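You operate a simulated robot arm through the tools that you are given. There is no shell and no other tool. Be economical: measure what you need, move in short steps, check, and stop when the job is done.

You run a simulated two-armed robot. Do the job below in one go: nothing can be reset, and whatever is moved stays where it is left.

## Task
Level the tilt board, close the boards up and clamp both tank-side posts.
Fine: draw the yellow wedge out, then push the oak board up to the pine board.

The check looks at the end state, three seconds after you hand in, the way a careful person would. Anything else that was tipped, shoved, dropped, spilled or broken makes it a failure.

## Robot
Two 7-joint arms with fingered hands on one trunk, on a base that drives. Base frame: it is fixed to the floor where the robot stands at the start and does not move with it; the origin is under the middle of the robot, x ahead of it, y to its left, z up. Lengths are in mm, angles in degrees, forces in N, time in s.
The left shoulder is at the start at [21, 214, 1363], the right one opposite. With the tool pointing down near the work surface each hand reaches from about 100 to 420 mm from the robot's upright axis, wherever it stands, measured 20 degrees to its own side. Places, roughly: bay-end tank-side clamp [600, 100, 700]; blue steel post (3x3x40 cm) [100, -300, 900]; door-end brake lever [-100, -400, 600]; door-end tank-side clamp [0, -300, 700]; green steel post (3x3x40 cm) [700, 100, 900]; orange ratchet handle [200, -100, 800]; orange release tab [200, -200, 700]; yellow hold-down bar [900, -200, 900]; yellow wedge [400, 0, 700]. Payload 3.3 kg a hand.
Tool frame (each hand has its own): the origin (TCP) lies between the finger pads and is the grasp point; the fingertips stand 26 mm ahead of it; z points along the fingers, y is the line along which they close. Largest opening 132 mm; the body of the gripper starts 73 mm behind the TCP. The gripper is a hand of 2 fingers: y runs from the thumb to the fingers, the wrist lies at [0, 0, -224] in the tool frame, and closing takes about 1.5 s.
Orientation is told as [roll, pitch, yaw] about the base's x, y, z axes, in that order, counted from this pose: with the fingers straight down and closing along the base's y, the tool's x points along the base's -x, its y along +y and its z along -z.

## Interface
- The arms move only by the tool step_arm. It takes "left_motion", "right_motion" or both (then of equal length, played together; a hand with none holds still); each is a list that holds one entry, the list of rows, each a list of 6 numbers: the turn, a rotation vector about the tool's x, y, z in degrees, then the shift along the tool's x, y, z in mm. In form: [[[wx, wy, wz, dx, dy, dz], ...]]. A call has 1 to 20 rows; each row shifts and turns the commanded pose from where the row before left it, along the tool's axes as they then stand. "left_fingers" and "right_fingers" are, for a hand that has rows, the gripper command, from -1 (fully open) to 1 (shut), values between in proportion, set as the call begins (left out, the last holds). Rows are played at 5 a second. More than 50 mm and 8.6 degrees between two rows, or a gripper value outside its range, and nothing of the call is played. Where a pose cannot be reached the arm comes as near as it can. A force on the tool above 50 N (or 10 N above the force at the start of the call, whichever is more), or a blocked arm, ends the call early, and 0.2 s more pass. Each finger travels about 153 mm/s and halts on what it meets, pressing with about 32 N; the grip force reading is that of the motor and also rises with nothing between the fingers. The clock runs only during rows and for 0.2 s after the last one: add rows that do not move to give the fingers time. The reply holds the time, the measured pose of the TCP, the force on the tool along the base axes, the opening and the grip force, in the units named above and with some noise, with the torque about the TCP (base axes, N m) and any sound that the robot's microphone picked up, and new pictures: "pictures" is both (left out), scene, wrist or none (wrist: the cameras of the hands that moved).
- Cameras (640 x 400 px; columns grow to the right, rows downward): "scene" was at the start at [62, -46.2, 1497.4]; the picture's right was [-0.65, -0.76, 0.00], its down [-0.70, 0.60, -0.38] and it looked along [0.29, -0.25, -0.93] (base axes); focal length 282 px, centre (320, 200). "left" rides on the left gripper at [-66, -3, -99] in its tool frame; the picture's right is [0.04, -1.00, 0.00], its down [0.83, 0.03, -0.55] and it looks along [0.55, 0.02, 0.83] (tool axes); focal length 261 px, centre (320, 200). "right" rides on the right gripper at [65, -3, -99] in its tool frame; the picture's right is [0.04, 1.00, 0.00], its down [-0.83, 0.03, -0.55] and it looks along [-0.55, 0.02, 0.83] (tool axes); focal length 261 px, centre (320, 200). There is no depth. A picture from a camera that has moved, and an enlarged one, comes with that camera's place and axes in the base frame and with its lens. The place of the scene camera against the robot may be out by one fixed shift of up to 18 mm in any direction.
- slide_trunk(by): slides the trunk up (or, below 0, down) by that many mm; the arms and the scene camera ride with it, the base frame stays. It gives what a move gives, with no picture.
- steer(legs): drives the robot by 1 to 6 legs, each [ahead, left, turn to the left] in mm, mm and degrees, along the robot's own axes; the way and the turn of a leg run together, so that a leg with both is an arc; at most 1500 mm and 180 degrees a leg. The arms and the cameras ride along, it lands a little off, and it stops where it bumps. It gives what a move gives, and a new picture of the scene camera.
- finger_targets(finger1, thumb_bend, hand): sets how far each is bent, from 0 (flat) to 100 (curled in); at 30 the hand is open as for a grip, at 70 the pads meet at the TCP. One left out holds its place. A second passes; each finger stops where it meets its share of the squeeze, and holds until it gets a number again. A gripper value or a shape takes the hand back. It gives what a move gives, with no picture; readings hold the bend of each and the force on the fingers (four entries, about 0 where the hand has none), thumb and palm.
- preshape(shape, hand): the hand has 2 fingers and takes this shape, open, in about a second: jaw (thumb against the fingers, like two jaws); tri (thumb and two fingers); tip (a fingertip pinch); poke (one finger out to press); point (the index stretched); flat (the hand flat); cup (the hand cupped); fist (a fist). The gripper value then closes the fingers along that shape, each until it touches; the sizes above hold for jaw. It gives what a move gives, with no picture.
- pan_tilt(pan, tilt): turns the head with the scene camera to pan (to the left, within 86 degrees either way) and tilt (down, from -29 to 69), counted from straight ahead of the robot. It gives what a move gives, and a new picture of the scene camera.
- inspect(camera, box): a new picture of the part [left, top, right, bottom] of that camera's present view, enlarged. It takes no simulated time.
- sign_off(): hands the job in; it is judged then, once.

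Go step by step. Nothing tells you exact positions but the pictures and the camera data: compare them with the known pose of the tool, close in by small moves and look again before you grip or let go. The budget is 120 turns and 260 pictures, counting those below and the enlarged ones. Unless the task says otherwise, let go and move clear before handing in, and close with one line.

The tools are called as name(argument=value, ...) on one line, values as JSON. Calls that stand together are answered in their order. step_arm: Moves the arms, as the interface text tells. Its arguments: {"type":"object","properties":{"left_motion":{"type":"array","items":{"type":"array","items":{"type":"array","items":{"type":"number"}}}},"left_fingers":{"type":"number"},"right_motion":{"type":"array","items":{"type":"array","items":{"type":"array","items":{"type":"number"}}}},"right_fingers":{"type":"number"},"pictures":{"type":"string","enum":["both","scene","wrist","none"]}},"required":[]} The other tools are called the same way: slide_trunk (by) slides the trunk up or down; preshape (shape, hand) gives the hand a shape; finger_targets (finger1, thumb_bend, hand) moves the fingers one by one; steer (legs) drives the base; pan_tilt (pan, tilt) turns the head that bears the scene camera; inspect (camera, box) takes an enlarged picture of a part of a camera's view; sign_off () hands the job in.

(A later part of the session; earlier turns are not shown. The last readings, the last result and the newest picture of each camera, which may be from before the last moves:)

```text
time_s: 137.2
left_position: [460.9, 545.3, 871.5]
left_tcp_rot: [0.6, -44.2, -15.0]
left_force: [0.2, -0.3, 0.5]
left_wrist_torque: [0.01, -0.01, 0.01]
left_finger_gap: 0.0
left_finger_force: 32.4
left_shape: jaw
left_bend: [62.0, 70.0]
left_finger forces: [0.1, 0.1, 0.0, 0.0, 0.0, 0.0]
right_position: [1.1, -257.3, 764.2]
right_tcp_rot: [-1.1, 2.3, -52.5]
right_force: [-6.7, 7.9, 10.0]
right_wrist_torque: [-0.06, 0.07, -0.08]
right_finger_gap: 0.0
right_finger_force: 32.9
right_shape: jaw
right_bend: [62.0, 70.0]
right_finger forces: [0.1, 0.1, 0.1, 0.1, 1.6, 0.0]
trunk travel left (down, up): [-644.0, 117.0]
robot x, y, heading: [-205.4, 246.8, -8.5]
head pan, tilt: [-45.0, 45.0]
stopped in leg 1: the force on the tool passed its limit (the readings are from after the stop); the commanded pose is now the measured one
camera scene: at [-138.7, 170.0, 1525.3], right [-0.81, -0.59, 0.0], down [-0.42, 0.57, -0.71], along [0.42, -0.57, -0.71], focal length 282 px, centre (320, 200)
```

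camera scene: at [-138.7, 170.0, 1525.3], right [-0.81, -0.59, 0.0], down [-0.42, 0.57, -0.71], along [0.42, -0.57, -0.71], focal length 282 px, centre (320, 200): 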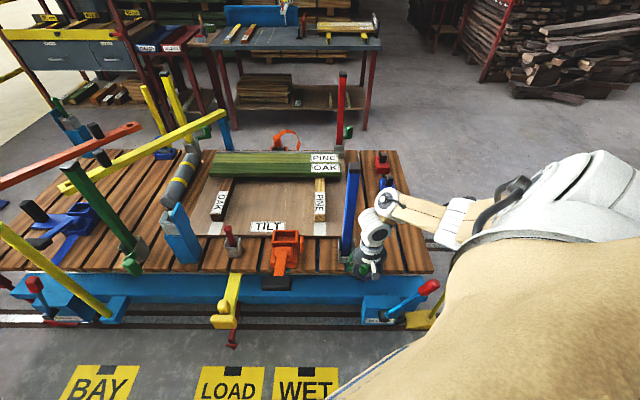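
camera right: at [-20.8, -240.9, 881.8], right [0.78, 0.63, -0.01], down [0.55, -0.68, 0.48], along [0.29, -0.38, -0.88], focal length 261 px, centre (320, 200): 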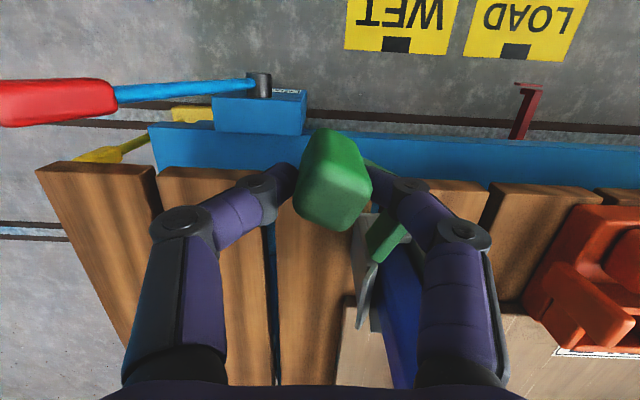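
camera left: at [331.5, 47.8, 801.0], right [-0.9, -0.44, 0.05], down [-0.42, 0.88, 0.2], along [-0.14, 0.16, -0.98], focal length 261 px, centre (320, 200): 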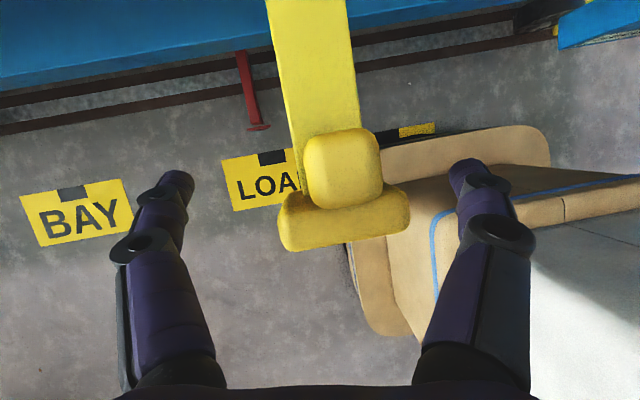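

A steady 40–50 N inward push does nothing. I'll test the other direction by pushing the handle outward from the deck side.

step_arm(right_motion=[[[0, -2.3, 0, 10, 0, 0], [0, 0, -1, 0, 0, -40], [0, 0, 0, 0, 0, -25], [0, 0, 0, -45, 0, 0], [0, 0, 0, -45, 0, 0], [0, 0, 0, 0, 0, 35], [0, 0, 0, 0, 0, 28], [0, 0, 0, 0, 0, 0]]], pictures="wrist")

step_arm(right_motion=[[[0, 0, 0, 5, 0, 0], [0, 0, 0, 5, 0, 0], [0, 0, 0, 5, 0, 0], [0, 0, 0, 4, 0, 0], [0, 0, 0, 4, 0, 0], [0, 0, 0, 4, 0, 0], [0, 0, 0, 4, 0, 0], [0, 0, 0, 4, 0, 0], [0, 0, 0, 0, 0, 0]]], pictures="wrist")

```text
time_s: 139.0
left_position: [460.9, 544.4, 872.6]
left_tcp_rot: [0.8, -44.2, -14.9]
left_force: [-0.1, -0.6, 0.3]
left_wrist_torque: [0.0, -0.03, 0.01]
left_finger_gap: 0.1
left_finger_force: 32.4
left_shape: jaw
left_bend: [62.0, 70.0]
left_finger forces: [0.1, 0.1, 0.1, 0.0, 0.0, 0.0]
right_position: [51.2, -321.3, 765.4]
right_tcp_rot: [-1.1, -0.1, -51.5]
right_force: [-0.2, 0.1, -1.0]
right_wrist_torque: [0.0, 0.03, 0.0]
right_finger_gap: 0.0
right_finger_force: 32.0
right_shape: jaw
right_bend: [62.0, 70.0]
right_finger forces: [0.1, 0.0, 0.0, 0.1, 0.0, 0.1]
trunk travel left (down, up): [-644.0, 117.0]
robot x, y, heading: [-202.3, 245.3, -8.5]
head pan, tilt: [-45.0, 45.0]
camera right: at [11.1, -270.7, 864.7], right [0.76, 0.65, -0.02], down [0.55, -0.62, 0.55], along [0.35, -0.43, -0.83], focal length 261 px, centre (320, 200)
```

right: 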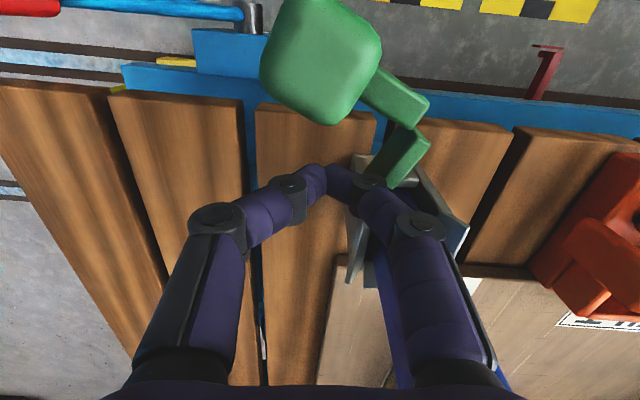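

```text
time_s: 141.0
left_position: [461.6, 544.2, 871.3]
left_tcp_rot: [0.8, -44.1, -15.0]
left_force: [0.3, 0.6, 0.7]
left_wrist_torque: [0.01, 0.0, -0.02]
left_finger_gap: 0.0
left_finger_force: 31.9
left_shape: jaw
left_bend: [62.0, 70.0]
left_finger forces: [0.0, 0.1, 0.1, 0.0, 0.1, 0.0]
right_position: [32.9, -295.1, 766.8]
right_tcp_rot: [-0.9, -0.3, -51.5]
right_force: [12.6, -10.0, -0.4]
right_wrist_torque: [-0.22, -0.24, -0.1]
right_finger_gap: 0.0
right_finger_force: 32.0
right_shape: jaw
right_bend: [62.0, 70.0]
right_finger forces: [0.0, 0.0, 0.0, 0.0, 0.0, 0.0]
right hand out of reach, approached as far as the arm can: row 3
trunk travel left (down, up): [-644.0, 117.0]
robot x, y, heading: [-202.7, 243.2, -8.5]
head pan, tilt: [-45.0, 45.0]
camera right: at [-8.6, -244.6, 864.9], right [0.76, 0.65, -0.02], down [0.55, -0.62, 0.56], along [0.35, -0.43, -0.83], focal length 261 px, centre (320, 200)
```

right: 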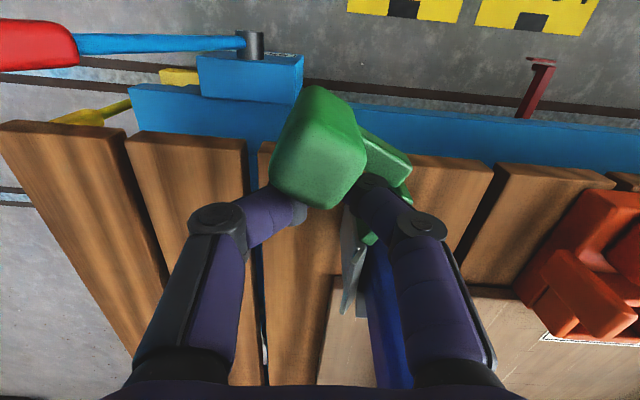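

steer(legs=[[-14, 14, 0]])

steer(legs=[[-14, 14, 0]])

inspect(camera="right", box=[160, 40, 480, 240])

```text
time_s: 141.9
left_position: [452.4, 555.5, 872.4]
left_tcp_rot: [0.9, -44.2, -15.1]
left_force: [0.2, 0.6, -0.3]
left_wrist_torque: [0.02, 0.0, 0.0]
left_finger_gap: 0.0
left_finger_force: 32.4
left_shape: jaw
left_bend: [62.0, 70.0]
left_finger forces: [0.0, 0.0, 0.0, 0.0, 0.0, 0.0]
right_position: [35.1, -291.0, 768.4]
right_tcp_rot: [-0.3, -2.1, -52.3]
right_force: [6.2, -5.3, -7.6]
right_wrist_torque: [-0.18, -0.16, -0.03]
right_finger_gap: 0.0
right_finger_force: 31.8
right_shape: jaw
right_bend: [59.0, 68.0]
right_finger forces: [0.0, 0.0, 0.1, 0.0, 0.0, 0.1]
trunk travel left (down, up): [-644.0, 117.0]
robot x, y, heading: [-212.6, 254.7, -8.4]
head pan, tilt: [-45.0, 45.0]
stopped in leg 1: the force on the tool passed its limit (the readings are from after the stop); the commanded pose is now the measured one
camera scene: at [-145.0, 178.6, 1525.1], right [-0.8, -0.59, 0.0], down [-0.42, 0.57, -0.71], along [0.42, -0.57, -0.71], focal length 282 px, centre (320, 200)
```

scene: 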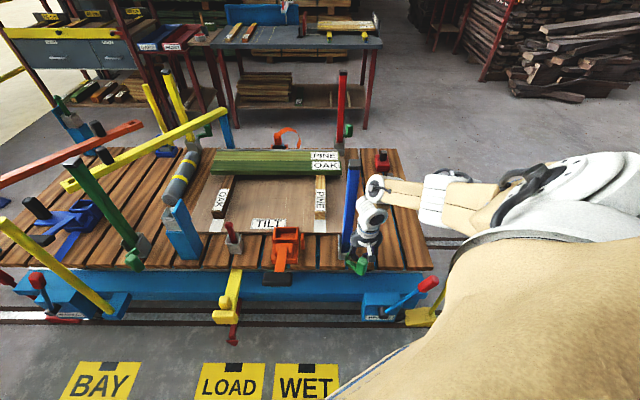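

```text
time_s: 142.7
left_position: [444.9, 567.6, 872.7]
left_tcp_rot: [0.9, -44.3, -15.2]
left_force: [-0.3, -0.2, -0.3]
left_wrist_torque: [0.01, -0.03, -0.01]
left_finger_gap: 0.1
left_finger_force: 31.9
left_shape: jaw
left_bend: [62.0, 70.0]
left_finger forces: [0.0, 0.1, 0.0, 0.0, 0.0, 0.0]
right_position: [36.8, -288.4, 774.8]
right_tcp_rot: [0.2, -3.9, -53.2]
right_force: [5.3, -6.3, -7.1]
right_wrist_torque: [-0.15, -0.08, -0.11]
right_finger_gap: 0.2
right_finger_force: 32.2
right_shape: jaw
right_bend: [59.0, 68.0]
right_finger forces: [0.0, 0.0, 0.0, 0.1, 0.1, 0.0]
trunk travel left (down, up): [-644.0, 117.0]
robot x, y, heading: [-219.3, 267.9, -8.7]
head pan, tilt: [-45.0, 45.0]
stopped in leg 1: the force on the tool passed its limit (the readings are from after the stop); the commanded pose is now the measured one
camera scene: at [-153.3, 190.0, 1525.1], right [-0.8, -0.59, 0.0], down [-0.42, 0.57, -0.71], along [0.42, -0.57, -0.71], focal length 282 px, centre (320, 200)
```

scene: 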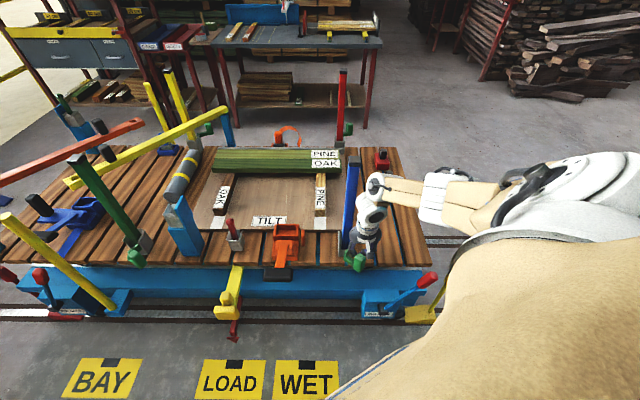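

```text
2.00 times, centred on (320, 140) of right
camera zoom: at [-8.5, -232.3, 868.5], right [0.78, 0.63, 0.0], down [0.5, -0.62, 0.61], along [0.38, -0.47, -0.79], focal length 521 px, centre (320, 320)
```

zoom: 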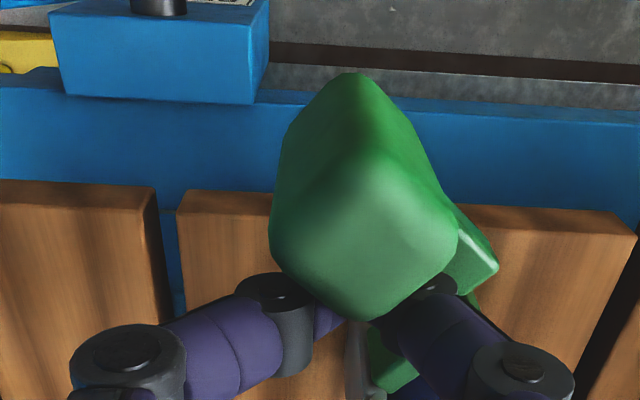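

The handle has started to swing outward about a vertical axis. I'll lift away and look at which parts moved.

step_arm(right_motion=[[[0, 4, 0, -12, 0, 0], [0, 0, 0, 0, 0, -40], [0, 0, 0, 0, 0, -30], [0, 0, 0, 30, 0, 0], [0, 0, 0, 30, 0, 0], [0, 0, 0, 0, 0, 0]]], right_fingers=-0.3, pictures="none")

inspect(camera="right", box=[230, 90, 430, 250])

inspect(camera="scene", box=[330, 220, 390, 280])

```text
time_s: 144.1
left_position: [443.7, 567.3, 872.6]
left_tcp_rot: [0.8, -44.3, -15.0]
left_force: [0.3, -0.5, 0.0]
left_wrist_torque: [-0.01, 0.01, -0.03]
left_finger_gap: 0.0
left_finger_force: 31.9
left_shape: jaw
left_bend: [62.0, 70.0]
left_finger forces: [0.0, 0.0, 0.0, 0.1, 0.1, 0.1]
right_position: [-2.9, -235.2, 839.9]
right_tcp_rot: [0.1, -3.8, -53.1]
right_force: [0.4, -0.9, -0.6]
right_wrist_torque: [0.01, -0.02, 0.01]
right_finger_gap: 85.6
right_finger_force: 0.0
right_shape: jaw
right_bend: [70.0, 63.0]
right_finger forces: [0.0, 0.0, 0.0, 0.0, 0.0, 0.1]
right hand out of reach, approached as far as the arm can: row 1
trunk travel left (down, up): [-644.0, 117.0]
robot x, y, heading: [-222.0, 269.0, -8.6]
head pan, tilt: [-45.0, 45.0]
```

```text
2.50 times, centred on (330, 170) of right
camera zoom: at [-48.2, -179.6, 934.7], right [0.77, 0.63, 0.0], down [0.5, -0.62, 0.61], along [0.38, -0.47, -0.79], focal length 652 px, centre (295, 275)
```

zoom: 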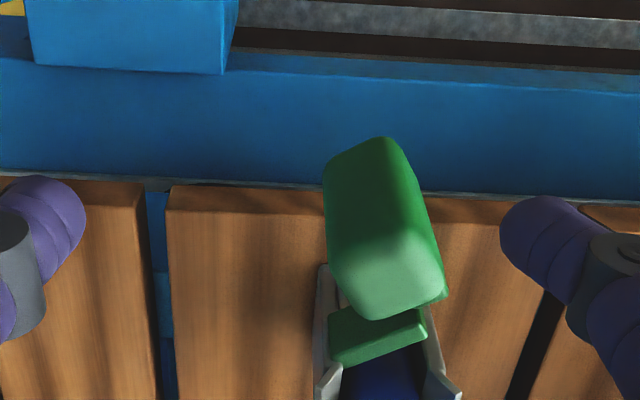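

```text
6.67 times, centred on (360, 250) of scene
camera zoom: at [-154.2, 191.4, 1525.2], right [-0.8, -0.59, 0.0], down [-0.42, 0.57, -0.71], along [0.42, -0.57, -0.71], focal length 1878 px, centre (53, -133)
```

zoom: 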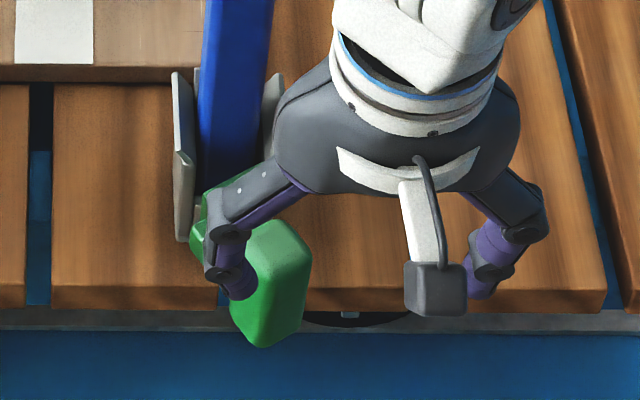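

The lever's dog has swung across the front of the post, so swinging the handle outward is the closing direction. The handle now points outward, so I'll turn the hand and push it further round (+e1) until it stops.

step_arm(right_motion=[[[0, 3.8, -8, -20, -15, 0], [0, 0, -8, 0, 0, 0], [0, 0, -8, 0, 0, 0], [0, 0, -8, 0, 0, 0], [0, 0, -8, 0, 0, 0], [0, 0, -8, 0, 0, 0], [0, 0, -8, 0, 0, 0], [0, 0, -8, 0, 0, 0], [0, 0, -8, 0, 0, 0], [0, 0, -8, 0, 0, 0], [0, 0, -8, 0, 0, 0], [0, 0, 0, 0, 0, 0]]], right_fingers=1, pictures="wrist")

```text
refused: row 1 steps farther than a row can; nothing moved
```

step_arm(right_motion=[[[0, 3.8, 0, -20, -15, 0], [0, 0, -8, 0, 0, 0], [0, 0, -8, 0, 0, 0], [0, 0, -8, 0, 0, 0], [0, 0, -8, 0, 0, 0], [0, 0, -8, 0, 0, 0], [0, 0, -8, 0, 0, 0], [0, 0, -8, 0, 0, 0], [0, 0, -8, 0, 0, 0], [0, 0, -8, 0, 0, 0], [0, 0, -8, 0, 0, 0], [0, 0, -8, 0, 0, 0], [0, 0, 0, 0, 0, 0]]], right_fingers=1, pictures="wrist")

```text
time_s: 146.9
left_position: [442.8, 568.0, 873.0]
left_tcp_rot: [0.9, -44.3, -14.9]
left_force: [0.2, 0.0, 0.3]
left_wrist_torque: [0.02, -0.01, -0.01]
left_finger_gap: 0.1
left_finger_force: 31.6
left_shape: jaw
left_bend: [62.0, 70.0]
left_finger forces: [0.0, 0.1, 0.1, 0.0, 0.1, 0.1]
right_position: [-3.5, -260.5, 841.9]
right_tcp_rot: [0.0, -0.2, 35.0]
right_force: [1.0, -0.4, 0.1]
right_wrist_torque: [0.03, -0.01, -0.01]
right_finger_gap: 0.0
right_finger_force: 33.0
right_shape: jaw
right_bend: [62.0, 70.0]
right_finger forces: [0.1, 0.0, 0.0, 0.0, 0.0, 0.1]
trunk travel left (down, up): [-644.0, 117.0]
robot x, y, heading: [-220.7, 269.7, -8.7]
head pan, tilt: [-45.0, 45.0]
camera right: at [-55.0, -300.2, 941.0], right [-0.61, 0.8, 0.0], down [0.66, 0.5, 0.56], along [0.44, 0.34, -0.83], focal length 261 px, centre (320, 200)
```

right: 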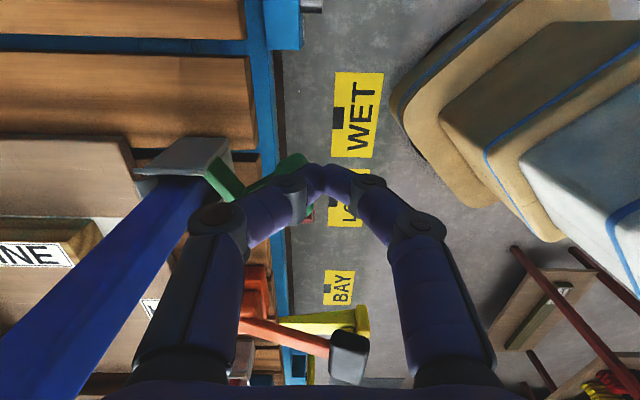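

inspect(camera="right", box=[130, 100, 350, 260])

```text
2.50 times, centred on (240, 180) of right
camera zoom: at [-55.0, -300.2, 941.0], right [-0.61, 0.8, 0.0], down [0.66, 0.5, 0.56], along [0.44, 0.34, -0.83], focal length 652 px, centre (520, 250)
```

zoom: 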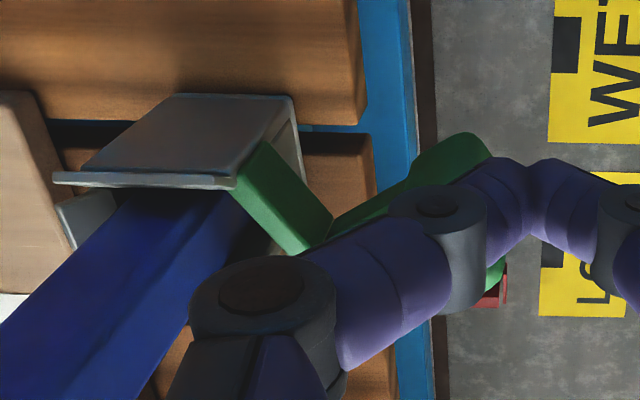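

step_arm(right_motion=[[[0, 0, 0, 0, -15, 0], [0, 0, 0, 0, 0, 36], [0, 0, 0, 0, 0, 35], [0, 0, 0, -8, 0, 0], [0, 0, 0, -5, 0, 0], [0, 0, 0, -4, 0, 0], [0, 0, 0, -4, 0, 0], [0, 0, 0, -4, 0, 0], [0, 0, 0, -4, 0, 0], [0, 0, 0, -4, 0, 0], [0, 0, 0, 0, 0, 0]]], pictures="wrist")

```text
time_s: 149.3
left_position: [443.6, 569.2, 874.1]
left_tcp_rot: [0.8, -44.3, -15.1]
left_force: [0.0, -0.1, -0.4]
left_wrist_torque: [0.01, -0.01, 0.04]
left_finger_gap: 0.0
left_finger_force: 32.1
left_shape: jaw
left_bend: [62.0, 70.0]
left_finger forces: [0.0, 0.1, 0.0, 0.0, 0.0, 0.0]
right_position: [33.3, -254.0, 771.8]
right_tcp_rot: [0.0, -0.2, 35.0]
right_force: [-0.2, 0.7, 0.1]
right_wrist_torque: [-0.04, 0.0, 0.0]
right_finger_gap: 0.1
right_finger_force: 32.1
right_shape: jaw
right_bend: [62.0, 70.0]
right_finger forces: [0.0, 0.1, 0.1, 0.0, 0.1, 0.0]
trunk travel left (down, up): [-644.0, 117.0]
robot x, y, heading: [-222.1, 266.7, -8.4]
head pan, tilt: [-45.0, 45.0]
camera right: at [-19.5, -293.5, 869.7], right [-0.61, 0.8, 0.0], down [0.66, 0.5, 0.56], along [0.44, 0.34, -0.83], focal length 261 px, centre (320, 200)
```

right: 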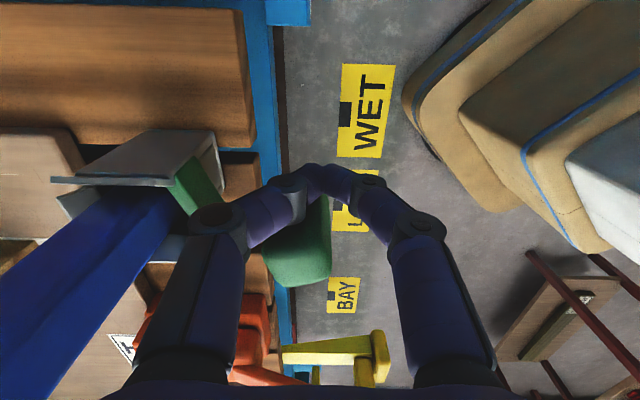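

step_arm(right_motion=[[[0, 0, 0, -4, 0, 0], [0, 0, 0, -4, 0, 0], [0, 0, 0, -4, 0, 0], [0, 0, 0, -4, 0, 0], [0, 0, 0, -4, 0, 0], [0, 0, 0, -4, 0, 0], [0, 0, 0, -4, 0, 0], [0, 0, 0, -4, 0, 0], [0, 0, 0, -4, 0, 0], [0, 0, 0, 0, 0, 0]]], pictures="wrist")

```text
time_s: 151.5
left_position: [442.4, 564.8, 874.2]
left_tcp_rot: [1.0, -44.5, -15.2]
left_force: [0.4, 0.7, 0.4]
left_wrist_torque: [0.0, -0.01, 0.01]
left_finger_gap: 0.2
left_finger_force: 31.9
left_shape: jaw
left_bend: [62.0, 70.0]
left_finger forces: [0.0, 0.1, 0.1, 0.0, 0.1, 0.1]
right_position: [54.7, -238.2, 770.8]
right_tcp_rot: [-0.1, 0.3, 34.5]
right_force: [-33.8, -22.0, 3.7]
right_wrist_torque: [0.12, -0.36, -0.85]
right_finger_gap: 0.0
right_finger_force: 31.4
right_shape: jaw
right_bend: [62.0, 70.0]
right_finger forces: [0.0, 0.0, 0.1, 0.1, 37.9, 0.1]
trunk travel left (down, up): [-644.0, 117.0]
robot x, y, heading: [-223.7, 264.7, -8.7]
head pan, tilt: [-45.0, 45.0]
camera right: at [3.0, -277.5, 869.9], right [-0.6, 0.8, 0.0], down [0.67, 0.5, 0.55], along [0.44, 0.33, -0.84], focal length 261 px, centre (320, 200)
```

right: 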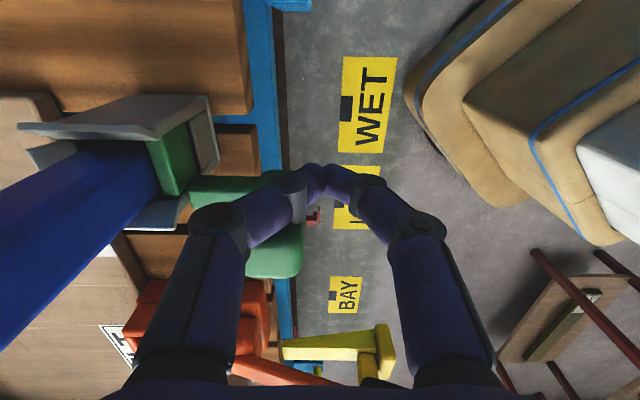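

The dog now lies squarely across the post and the force has risen to 40 N. I'll press a little more to confirm it's at the stop.

step_arm(right_motion=[[[0, 0, 0, -2, 0, 0], [0, 0, 0, -2, 0, 0], [0, 0, 0, -2, 0, 0], [0, 0, 0, -2, 0, 0], [0, 0, 0, 0, 0, 0]]], pictures="none")

inspect(camera="right", box=[60, 60, 340, 290])

```text
time_s: 152.3
left_position: [445.6, 567.3, 872.6]
left_tcp_rot: [0.8, -44.3, -15.0]
left_force: [0.5, 0.3, -0.1]
left_wrist_torque: [-0.02, 0.02, -0.03]
left_finger_gap: 0.0
left_finger_force: 31.9
left_shape: jaw
left_bend: [62.0, 70.0]
left_finger forces: [0.0, 0.0, 0.1, 0.1, 0.1, 0.0]
right_position: [53.8, -239.8, 769.9]
right_tcp_rot: [0.0, 1.7, 34.3]
right_force: [-13.6, -5.6, 3.1]
right_wrist_torque: [0.02, -0.18, -0.31]
right_finger_gap: 0.0
right_finger_force: 32.6
right_shape: jaw
right_bend: [62.0, 70.0]
right_finger forces: [0.0, 0.0, 0.0, 0.0, 13.9, 0.1]
trunk travel left (down, up): [-644.0, 117.0]
robot x, y, heading: [-222.4, 266.9, -8.5]
head pan, tilt: [-45.0, 45.0]
stopped in row 3 (right hand): the force on the tool passed its limit (the readings are from after the stop); the commanded pose is now the measured one
```

```text
1.74 times, centred on (200, 175) of right
camera zoom: at [4.2, -276.9, 871.1], right [-0.6, 0.8, 0.0], down [0.68, 0.51, 0.53], along [0.42, 0.32, -0.85], focal length 453 px, centre (529, 244)
```

zoom: 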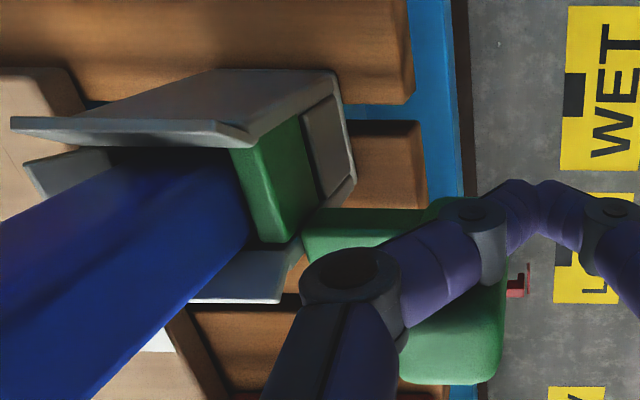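

The door-end clamp is closed, with the dog seated against the post at its stop. Now for the bay-end clamp: I'll lift the right hand clear, back off, and turn to face the cart so the left hand can do it.

step_arm(right_motion=[[[0, 0, 0, 12, 0, 0], [0, 0, 0, 0, 0, -40], [0, 0, 0, 0, 0, -40], [0, 0, 0, 0, 0, 0]]], pictures="none")

steer(legs=[[-85, 85, 0], [0, 0, -45]])

pan_tilt(pan=0, tilt=45)

inspect(camera="scene", box=[200, 150, 400, 290])

```text
time_s: 153.3
left_position: [443.3, 567.4, 873.3]
left_tcp_rot: [0.8, -44.3, -15.0]
left_force: [-0.6, 0.7, -0.5]
left_wrist_torque: [-0.02, 0.03, -0.01]
left_finger_gap: 0.0
left_finger_force: 32.0
left_shape: jaw
left_bend: [62.0, 70.0]
left_finger forces: [0.0, 0.0, 0.1, 0.1, 0.0, 0.1]
right_position: [50.8, -243.6, 850.0]
right_tcp_rot: [-0.1, 1.0, 34.6]
right_force: [-0.7, 0.4, -0.7]
right_wrist_torque: [0.0, -0.02, 0.04]
right_finger_gap: 0.0
right_finger_force: 32.4
right_shape: jaw
right_bend: [62.0, 70.0]
right_finger forces: [0.0, 0.0, 0.0, 0.0, 0.0, 0.0]
trunk travel left (down, up): [-644.0, 117.0]
robot x, y, heading: [-220.7, 267.7, -8.6]
head pan, tilt: [-45.0, 45.0]
```

```text
time_s: 156.6
left_position: [388.8, 100.3, 874.3]
left_tcp_rot: [0.8, -44.4, -60.5]
left_force: [0.3, -0.4, -0.7]
left_wrist_torque: [0.02, -0.01, 0.02]
left_finger_gap: 0.1
left_finger_force: 31.8
left_shape: jaw
left_bend: [62.0, 70.0]
left_finger forces: [0.1, 0.1, 0.0, 0.0, 0.0, 0.1]
right_position: [-466.4, -187.4, 850.0]
right_tcp_rot: [0.0, 1.2, -11.0]
right_force: [0.3, -0.8, -0.3]
right_wrist_torque: [0.01, -0.01, 0.01]
right_finger_gap: 0.0
right_finger_force: 31.5
right_shape: jaw
right_bend: [62.0, 70.0]
right_finger forces: [0.0, 0.1, 0.1, 0.0, 0.1, 0.0]
trunk travel left (down, up): [-644.0, 117.0]
robot x, y, heading: [-293.1, 365.4, -53.8]
head pan, tilt: [-45.0, 45.0]
camera scene: at [-291.2, 265.3, 1525.2], right [-0.99, 0.16, 0.0], down [0.11, 0.7, -0.71], along [-0.11, -0.7, -0.71], focal length 282 px, centre (320, 200)
```

scene: 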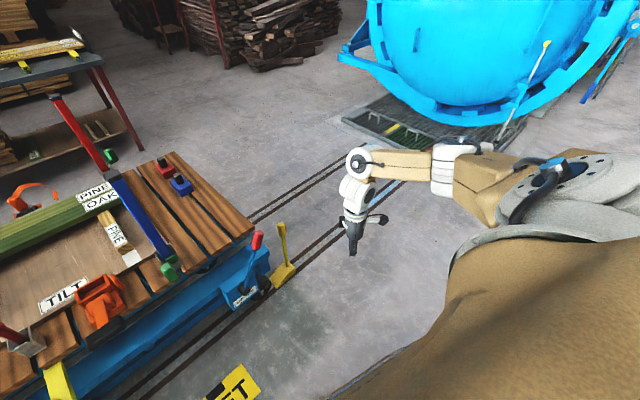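

```text
time_s: 157.7
left_position: [388.0, 100.5, 873.0]
left_tcp_rot: [0.8, -44.4, -60.5]
left_force: [1.8, 0.0, -0.7]
left_wrist_torque: [-0.04, -0.01, -0.04]
left_finger_gap: 0.2
left_finger_force: 31.9
left_shape: jaw
left_bend: [62.0, 70.0]
left_finger forces: [0.1, 0.1, 0.0, 0.1, 0.1, 0.0]
right_position: [-466.8, -187.5, 851.0]
right_tcp_rot: [0.0, 1.1, -11.0]
right_force: [-0.3, -0.4, -0.9]
right_wrist_torque: [0.0, 0.04, 0.01]
right_finger_gap: 0.0
right_finger_force: 31.6
right_shape: jaw
right_bend: [62.0, 70.0]
right_finger forces: [0.0, 0.0, 0.0, 0.0, 0.0, 0.1]
trunk travel left (down, up): [-644.0, 117.0]
robot x, y, heading: [-292.5, 363.1, -54.0]
head pan, tilt: [0.0, 45.0]
camera scene: at [-230.5, 279.9, 1525.2], right [-0.81, -0.59, 0.0], down [-0.42, 0.57, -0.71], along [0.41, -0.57, -0.71], focal length 282 px, centre (320, 200)
```

scene: 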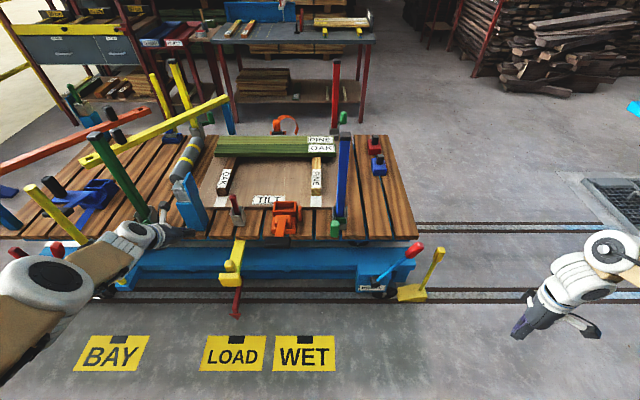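

```text
2.86 times, centred on (300, 220) of scene
camera zoom: at [-230.5, 279.9, 1525.2], right [-0.81, -0.59, 0.0], down [-0.42, 0.57, -0.71], along [0.41, -0.57, -0.71], focal length 805 px, centre (377, 143)
```

zoom: 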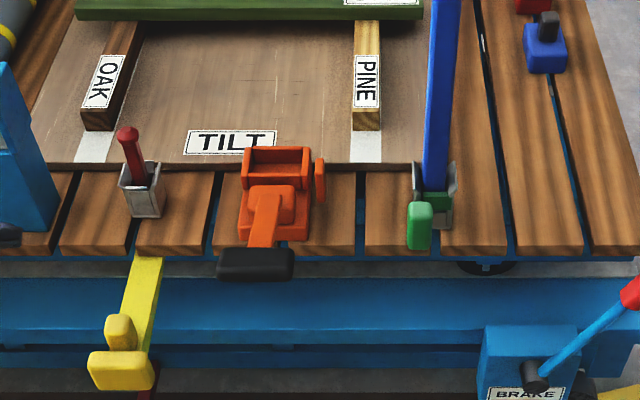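

The blue clamp looks closed: its handle points outward and the dog is across the post. Now I'll shape the left hand: retract it a bit and steepen the fingers.

step_arm(left_motion=[[[0, 0, 0, 21.6, 0, -20.8], [0, 0, 0, 21.6, 0, -20.8], [0, 0, 0, 21.6, 0, -20.8], [0, 0, 0, 21.6, 0, -20.8], [0, 7, 0, 10, 0, 0], [0, 7, 0, 10, 0, 0], [0, 7, 0, 10, 0, 0], [0, 7, 0, 10, 0, 0], [0, 0, 0, 0, 0, 0]]], pictures="none")

```text
time_s: 159.7
left_position: [326.7, 206.9, 849.5]
left_tcp_rot: [0.7, -16.2, -60.1]
left_force: [-0.2, 0.0, -0.7]
left_wrist_torque: [-0.03, 0.01, 0.02]
left_finger_gap: 0.2
left_finger_force: 32.3
left_shape: jaw
left_bend: [62.0, 70.0]
left_finger forces: [0.0, 0.0, 0.0, 0.0, 0.1, 0.0]
left hand out of reach, approached as far as the arm can: row 1
right_position: [-465.5, -187.6, 851.7]
right_tcp_rot: [0.0, 1.1, -11.0]
right_force: [-0.1, 0.2, 0.3]
right_wrist_torque: [0.03, 0.01, 0.0]
right_finger_gap: 0.0
right_finger_force: 31.5
right_shape: jaw
right_bend: [62.0, 70.0]
right_finger forces: [0.1, 0.1, 0.1, 0.0, 0.0, 0.0]
trunk travel left (down, up): [-644.0, 117.0]
robot x, y, heading: [-293.1, 365.8, -54.1]
head pan, tilt: [0.0, 45.0]
```

steer(legs=[[0, 180, 0.4], [170, 0, 0]])

inspect(camera="left", box=[0, 0, 640, 400])

inspect(camera="scene", box=[60, 140, 300, 340])

```text
time_s: 162.3
left_position: [573.5, 180.1, 849.1]
left_tcp_rot: [0.6, -16.2, -59.7]
left_force: [0.0, 0.7, 0.1]
left_wrist_torque: [0.0, 0.0, 0.01]
left_finger_gap: 0.0
left_finger_force: 31.7
left_shape: jaw
left_bend: [62.0, 70.0]
left_finger forces: [0.0, 0.0, 0.1, 0.0, 0.0, 0.0]
right_position: [-214.7, -219.2, 850.2]
right_tcp_rot: [0.0, 1.2, -10.6]
right_force: [-0.7, -0.6, 0.2]
right_wrist_torque: [0.03, 0.01, -0.01]
right_finger_gap: 0.1
right_finger_force: 32.6
right_shape: jaw
right_bend: [62.0, 70.0]
right_finger forces: [0.0, 0.0, 0.1, 0.0, 0.1, 0.1]
trunk travel left (down, up): [-644.0, 117.0]
robot x, y, heading: [-41.3, 333.6, -53.5]
head pan, tilt: [0.0, 45.0]
camera scene: at [16.5, 248.5, 1525.1], right [-0.8, -0.59, 0.0], down [-0.42, 0.57, -0.71], along [0.42, -0.57, -0.71], focal length 282 px, centre (320, 200)
```

scene: 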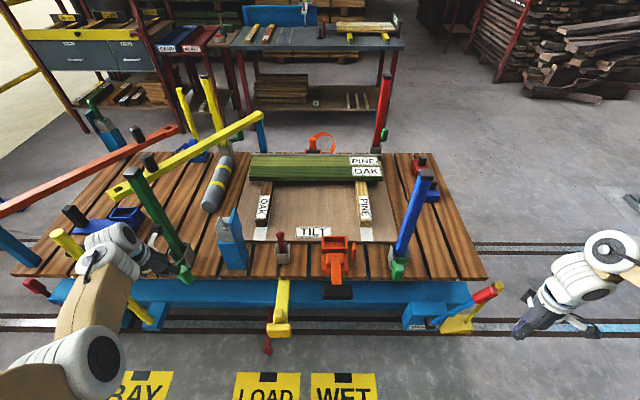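

```text
1.00 times, centred on (320, 200) of left
camera zoom: at [588.6, 148.6, 964.3], right [-0.88, -0.47, -0.02], down [-0.46, 0.84, 0.3], along [-0.12, 0.27, -0.95], focal length 261 px, centre (320, 200)
```

zoom: 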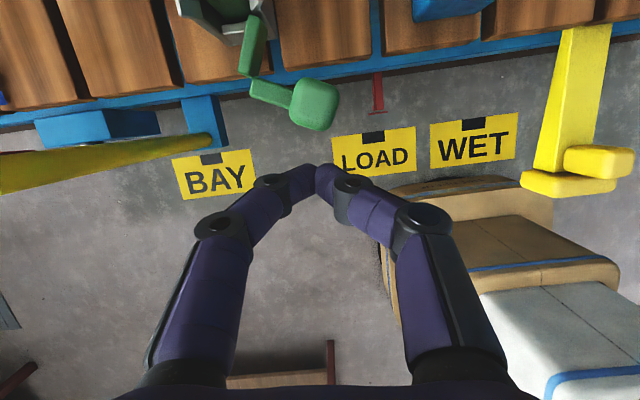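

```text
2.00 times, centred on (180, 240) of scene
camera zoom: at [16.5, 248.5, 1525.1], right [-0.8, -0.59, 0.0], down [-0.42, 0.57, -0.71], along [0.42, -0.57, -0.71], focal length 563 px, centre (600, 120)
```

zoom: 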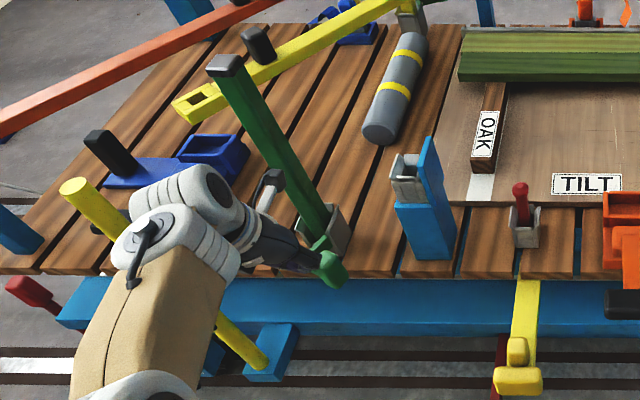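

The handle block is at about e1 568, e2 241 and its pivot at (614,265), matching the open state. I'll drive over it and lower the trunk so the closed fingers come down just behind the handle.

steer(legs=[[78, 3, 0]])

inspect(camera="left", box=[0, 0, 640, 400])

```text
time_s: 163.3
left_position: [623.0, 119.0, 849.2]
left_tcp_rot: [0.5, -16.3, -59.6]
left_force: [0.6, 0.2, 0.7]
left_wrist_torque: [0.02, -0.02, 0.01]
left_finger_gap: 0.0
left_finger_force: 31.7
left_shape: jaw
left_bend: [62.0, 70.0]
left_finger forces: [0.0, 0.0, 0.1, 0.0, 0.0, 0.1]
right_position: [-166.9, -281.1, 850.0]
right_tcp_rot: [0.0, 1.1, -10.5]
right_force: [-1.2, 0.7, 0.2]
right_wrist_torque: [0.01, 0.03, -0.04]
right_finger_gap: 0.1
right_finger_force: 32.1
right_shape: jaw
right_bend: [62.0, 70.0]
right_finger forces: [0.0, 0.0, 0.1, 0.0, 0.0, 0.0]
trunk travel left (down, up): [-644.0, 117.0]
robot x, y, heading: [4.0, 271.8, -53.6]
head pan, tilt: [0.0, 45.0]
camera scene: at [65.7, 187.0, 1525.1], right [-0.8, -0.59, 0.0], down [-0.42, 0.57, -0.71], along [0.42, -0.57, -0.71], focal length 282 px, centre (320, 200)
```

scene: 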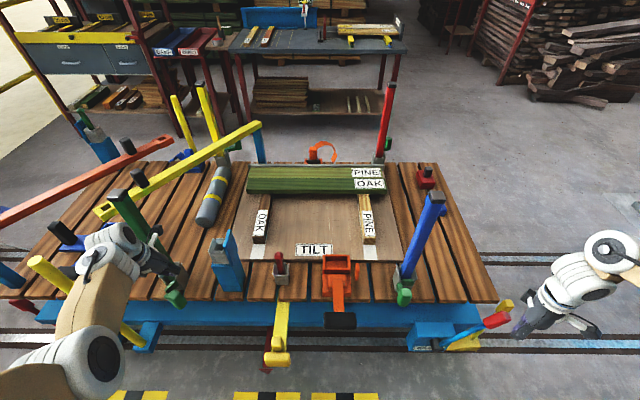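

```text
1.00 times, centred on (320, 200) of left
camera zoom: at [637.7, 87.5, 964.2], right [-0.88, -0.47, -0.02], down [-0.46, 0.84, 0.3], along [-0.12, 0.27, -0.95], focal length 261 px, centre (320, 200)
```

zoom: 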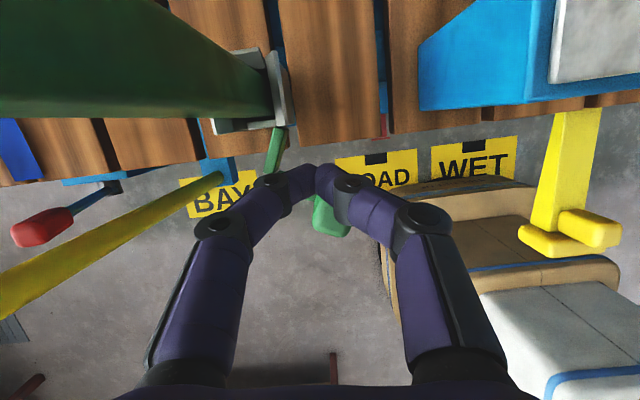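

slide_trunk(by=-80)

steer(legs=[[-25, 0, 0]])

inspect(camera="left", box=[0, 0, 640, 400])

```text
time_s: 164.5
left_position: [622.4, 119.8, 770.4]
left_tcp_rot: [0.6, -16.3, -59.7]
left_force: [0.1, 0.0, 0.2]
left_wrist_torque: [0.04, 0.01, 0.01]
left_finger_gap: 0.0
left_finger_force: 32.2
left_shape: jaw
left_bend: [62.0, 70.0]
left_finger forces: [0.0, 0.0, 0.0, 0.0, 0.0, 0.0]
right_position: [-166.9, -280.1, 770.4]
right_tcp_rot: [0.0, 1.1, -10.5]
right_force: [0.2, 0.3, 0.0]
right_wrist_torque: [-0.05, -0.03, 0.0]
right_finger_gap: 0.0
right_finger_force: 32.2
right_shape: jaw
right_bend: [62.0, 70.0]
right_finger forces: [0.0, 0.0, 0.0, 0.1, 0.1, 0.1]
trunk travel left (down, up): [-564.0, 197.0]
robot x, y, heading: [4.3, 272.6, -53.7]
head pan, tilt: [0.0, 45.0]
```

```text
time_s: 165.3
left_position: [612.9, 135.8, 771.4]
left_tcp_rot: [1.1, -16.8, -59.7]
left_force: [27.8, -24.6, 5.3]
left_wrist_torque: [-0.43, -0.54, -0.31]
left_finger_gap: 0.1
left_finger_force: 32.0
left_shape: jaw
left_bend: [57.0, 70.0]
left_finger forces: [55.7, 0.1, 0.1, 0.1, 0.7, 0.0]
right_position: [-181.8, -261.7, 770.6]
right_tcp_rot: [-0.1, 1.3, -10.7]
right_force: [0.6, -0.4, 0.1]
right_wrist_torque: [0.02, 0.0, -0.01]
right_finger_gap: 0.0
right_finger_force: 31.5
right_shape: jaw
right_bend: [62.0, 70.0]
right_finger forces: [0.1, 0.1, 0.1, 0.1, 0.0, 0.1]
trunk travel left (down, up): [-564.0, 197.0]
robot x, y, heading: [-10.3, 293.4, -53.6]
head pan, tilt: [0.0, 45.0]
camera scene: at [54.4, 205.0, 1445.1], right [-0.8, -0.59, 0.0], down [-0.42, 0.57, -0.7], along [0.42, -0.57, -0.71], focal length 282 px, centre (320, 200)
```

scene: 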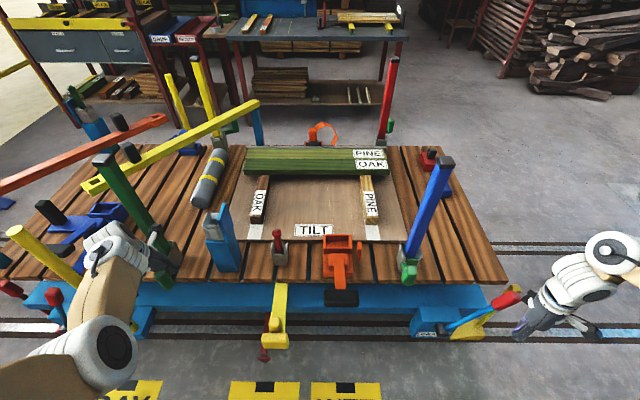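

```text
1.00 times, centred on (320, 200) of left
camera zoom: at [626.4, 105.3, 886.8], right [-0.88, -0.47, -0.03], down [-0.46, 0.84, 0.29], along [-0.11, 0.27, -0.96], focal length 261 px, centre (320, 200)
```

zoom: 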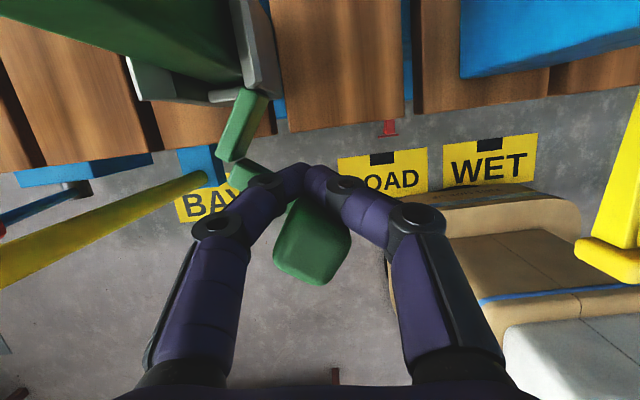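

steer(legs=[[-14, 5, 0]])

steer(legs=[[-14, 6, 0]])

inspect(camera="left", box=[0, 0, 640, 400])

```text
time_s: 166.2
left_position: [614.9, 139.3, 776.3]
left_tcp_rot: [1.9, -18.1, -60.6]
left_force: [14.3, -11.5, -18.1]
left_wrist_torque: [-0.25, -0.11, -0.12]
left_finger_gap: 0.1
left_finger_force: 31.6
left_shape: jaw
left_bend: [55.0, 69.0]
left_finger forces: [0.0, 0.0, 0.0, 0.1, 0.1, 0.1]
right_position: [-185.6, -252.5, 770.9]
right_tcp_rot: [0.0, 1.4, -10.8]
right_force: [-0.7, -0.1, 0.1]
right_wrist_torque: [-0.04, 0.0, -0.01]
right_finger_gap: 0.0
right_finger_force: 32.0
right_shape: jaw
right_bend: [62.0, 70.0]
right_finger forces: [0.0, 0.1, 0.0, 0.0, 0.1, 0.0]
trunk travel left (down, up): [-564.0, 197.0]
robot x, y, heading: [-15.0, 301.1, -54.2]
head pan, tilt: [0.0, 45.0]
stopped in leg 1: the force on the tool passed its limit (the readings are from after the stop); the commanded pose is now the measured one
camera scene: at [51.2, 216.1, 1444.9], right [-0.81, -0.59, 0.0], down [-0.42, 0.57, -0.71], along [0.42, -0.57, -0.71], focal length 282 px, centre (320, 200)
```

scene: 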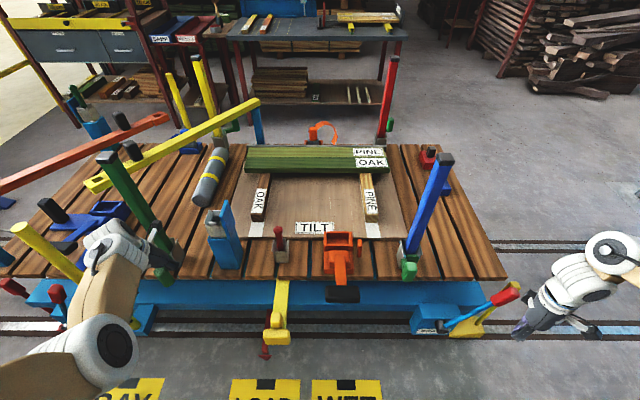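

```text
time_s: 167.0
left_position: [616.1, 140.3, 780.6]
left_tcp_rot: [2.5, -19.0, -61.5]
left_force: [15.1, -15.0, -23.3]
left_wrist_torque: [-0.37, -0.07, -0.19]
left_finger_gap: 0.0
left_finger_force: 31.9
left_shape: jaw
left_bend: [54.0, 69.0]
left_finger forces: [36.8, 0.0, 0.0, 0.0, 0.1, 0.0]
right_position: [-188.4, -243.5, 770.8]
right_tcp_rot: [0.0, 1.3, -10.9]
right_force: [0.6, -0.2, -0.1]
right_wrist_torque: [0.03, 0.02, -0.01]
right_finger_gap: 0.0
right_finger_force: 31.8
right_shape: jaw
right_bend: [62.0, 70.0]
right_finger forces: [0.0, 0.1, 0.1, 0.0, 0.0, 0.0]
trunk travel left (down, up): [-564.0, 197.0]
robot x, y, heading: [-17.6, 312.6, -54.0]
head pan, tilt: [0.0, 45.0]
stopped in leg 1: the force on the tool passed its limit (the readings are from after the stop); the commanded pose is now the measured one
camera scene: at [50.2, 224.1, 1444.9], right [-0.81, -0.59, 0.0], down [-0.42, 0.57, -0.7], along [0.41, -0.57, -0.71], focal length 282 px, centre (320, 200)
```

scene: 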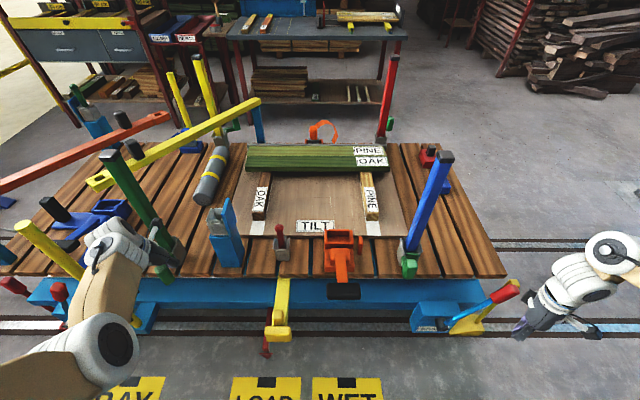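

```text
1.00 times, centred on (320, 200) of left
camera zoom: at [624.9, 112.8, 896.8], right [-0.89, -0.45, -0.05], down [-0.45, 0.86, 0.25], along [-0.07, 0.25, -0.97], focal length 261 px, centre (320, 200)
```

zoom: 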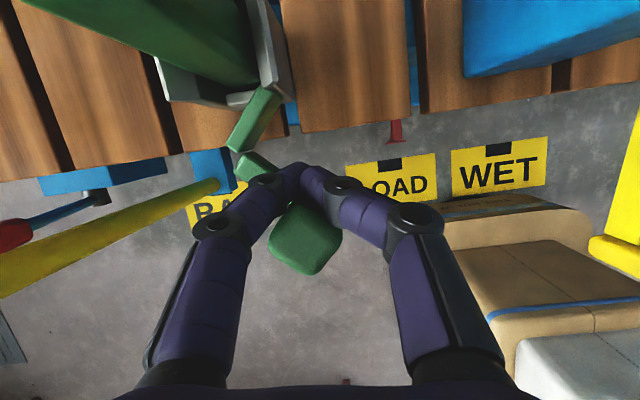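

The handle is moving: it's now at about (592,227). I'll bring the fist round to its bay-opposite side and push it on toward +e1 with the base.

steer(legs=[[10, -44, 0], [-40, 0, 0]])

slide_trunk(by=-8)

inspect(camera="left", box=[0, 0, 640, 400])

```text
time_s: 168.3
left_position: [593.0, 117.6, 786.3]
left_tcp_rot: [4.2, -20.4, -61.9]
left_force: [31.9, -9.4, -28.8]
left_wrist_torque: [-0.48, 0.6, -0.65]
left_finger_gap: 0.1
left_finger_force: 32.3
left_shape: jaw
left_bend: [58.0, 73.0]
left_finger forces: [55.7, 0.0, 0.0, 0.0, 0.1, 0.0]
right_position: [-222.9, -265.7, 771.9]
right_tcp_rot: [0.1, 1.3, -10.9]
right_force: [0.2, 0.3, 0.7]
right_wrist_torque: [-0.01, -0.01, -0.03]
right_finger_gap: 0.0
right_finger_force: 32.0
right_shape: jaw
right_bend: [62.0, 70.0]
right_finger forces: [0.1, 0.0, 0.0, 0.0, 0.0, 0.0]
trunk travel left (down, up): [-564.0, 197.0]
robot x, y, heading: [-56.0, 290.2, -53.7]
head pan, tilt: [0.0, 45.0]
stopped in leg 2: the force on the tool passed its limit (the readings are from after the stop); the commanded pose is now the measured one
camera scene: at [15.6, 199.6, 1444.6], right [-0.81, -0.59, 0.0], down [-0.42, 0.57, -0.7], along [0.41, -0.57, -0.71], focal length 282 px, centre (320, 200)
```

scene: 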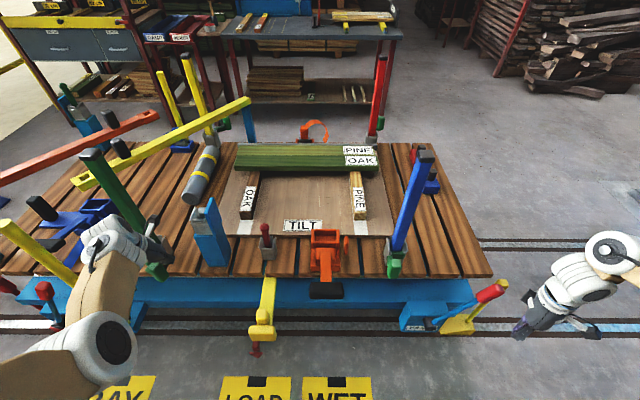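

```text
time_s: 168.8
left_position: [593.0, 117.4, 782.5]
left_tcp_rot: [4.4, -20.8, -62.0]
left_force: [30.2, -4.7, 4.6]
left_wrist_torque: [0.05, -0.11, -0.52]
left_finger_gap: 0.0
left_finger_force: 32.8
left_shape: jaw
left_bend: [58.0, 73.0]
left_finger forces: [53.5, 0.0, 0.0, 0.1, 0.1, 0.0]
right_position: [-223.6, -265.9, 764.2]
right_tcp_rot: [-0.1, 1.1, -10.8]
right_force: [-0.3, -0.3, 1.4]
right_wrist_torque: [0.03, 0.02, 0.0]
right_finger_gap: 0.1
right_finger_force: 31.9
right_shape: jaw
right_bend: [62.0, 70.0]
right_finger forces: [0.1, 0.0, 0.0, 0.0, 0.1, 0.0]
trunk travel left (down, up): [-556.0, 205.0]
robot x, y, heading: [-57.6, 284.7, -54.2]
head pan, tilt: [0.0, 45.0]
```

```text
1.00 times, centred on (320, 200) of left
camera zoom: at [596.8, 90.1, 900.8], right [-0.88, -0.46, -0.09], down [-0.47, 0.86, 0.22], along [-0.03, 0.24, -0.97], focal length 261 px, centre (320, 200)
```

zoom: 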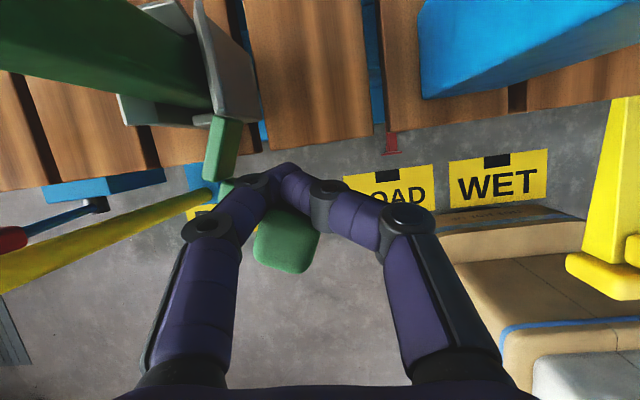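

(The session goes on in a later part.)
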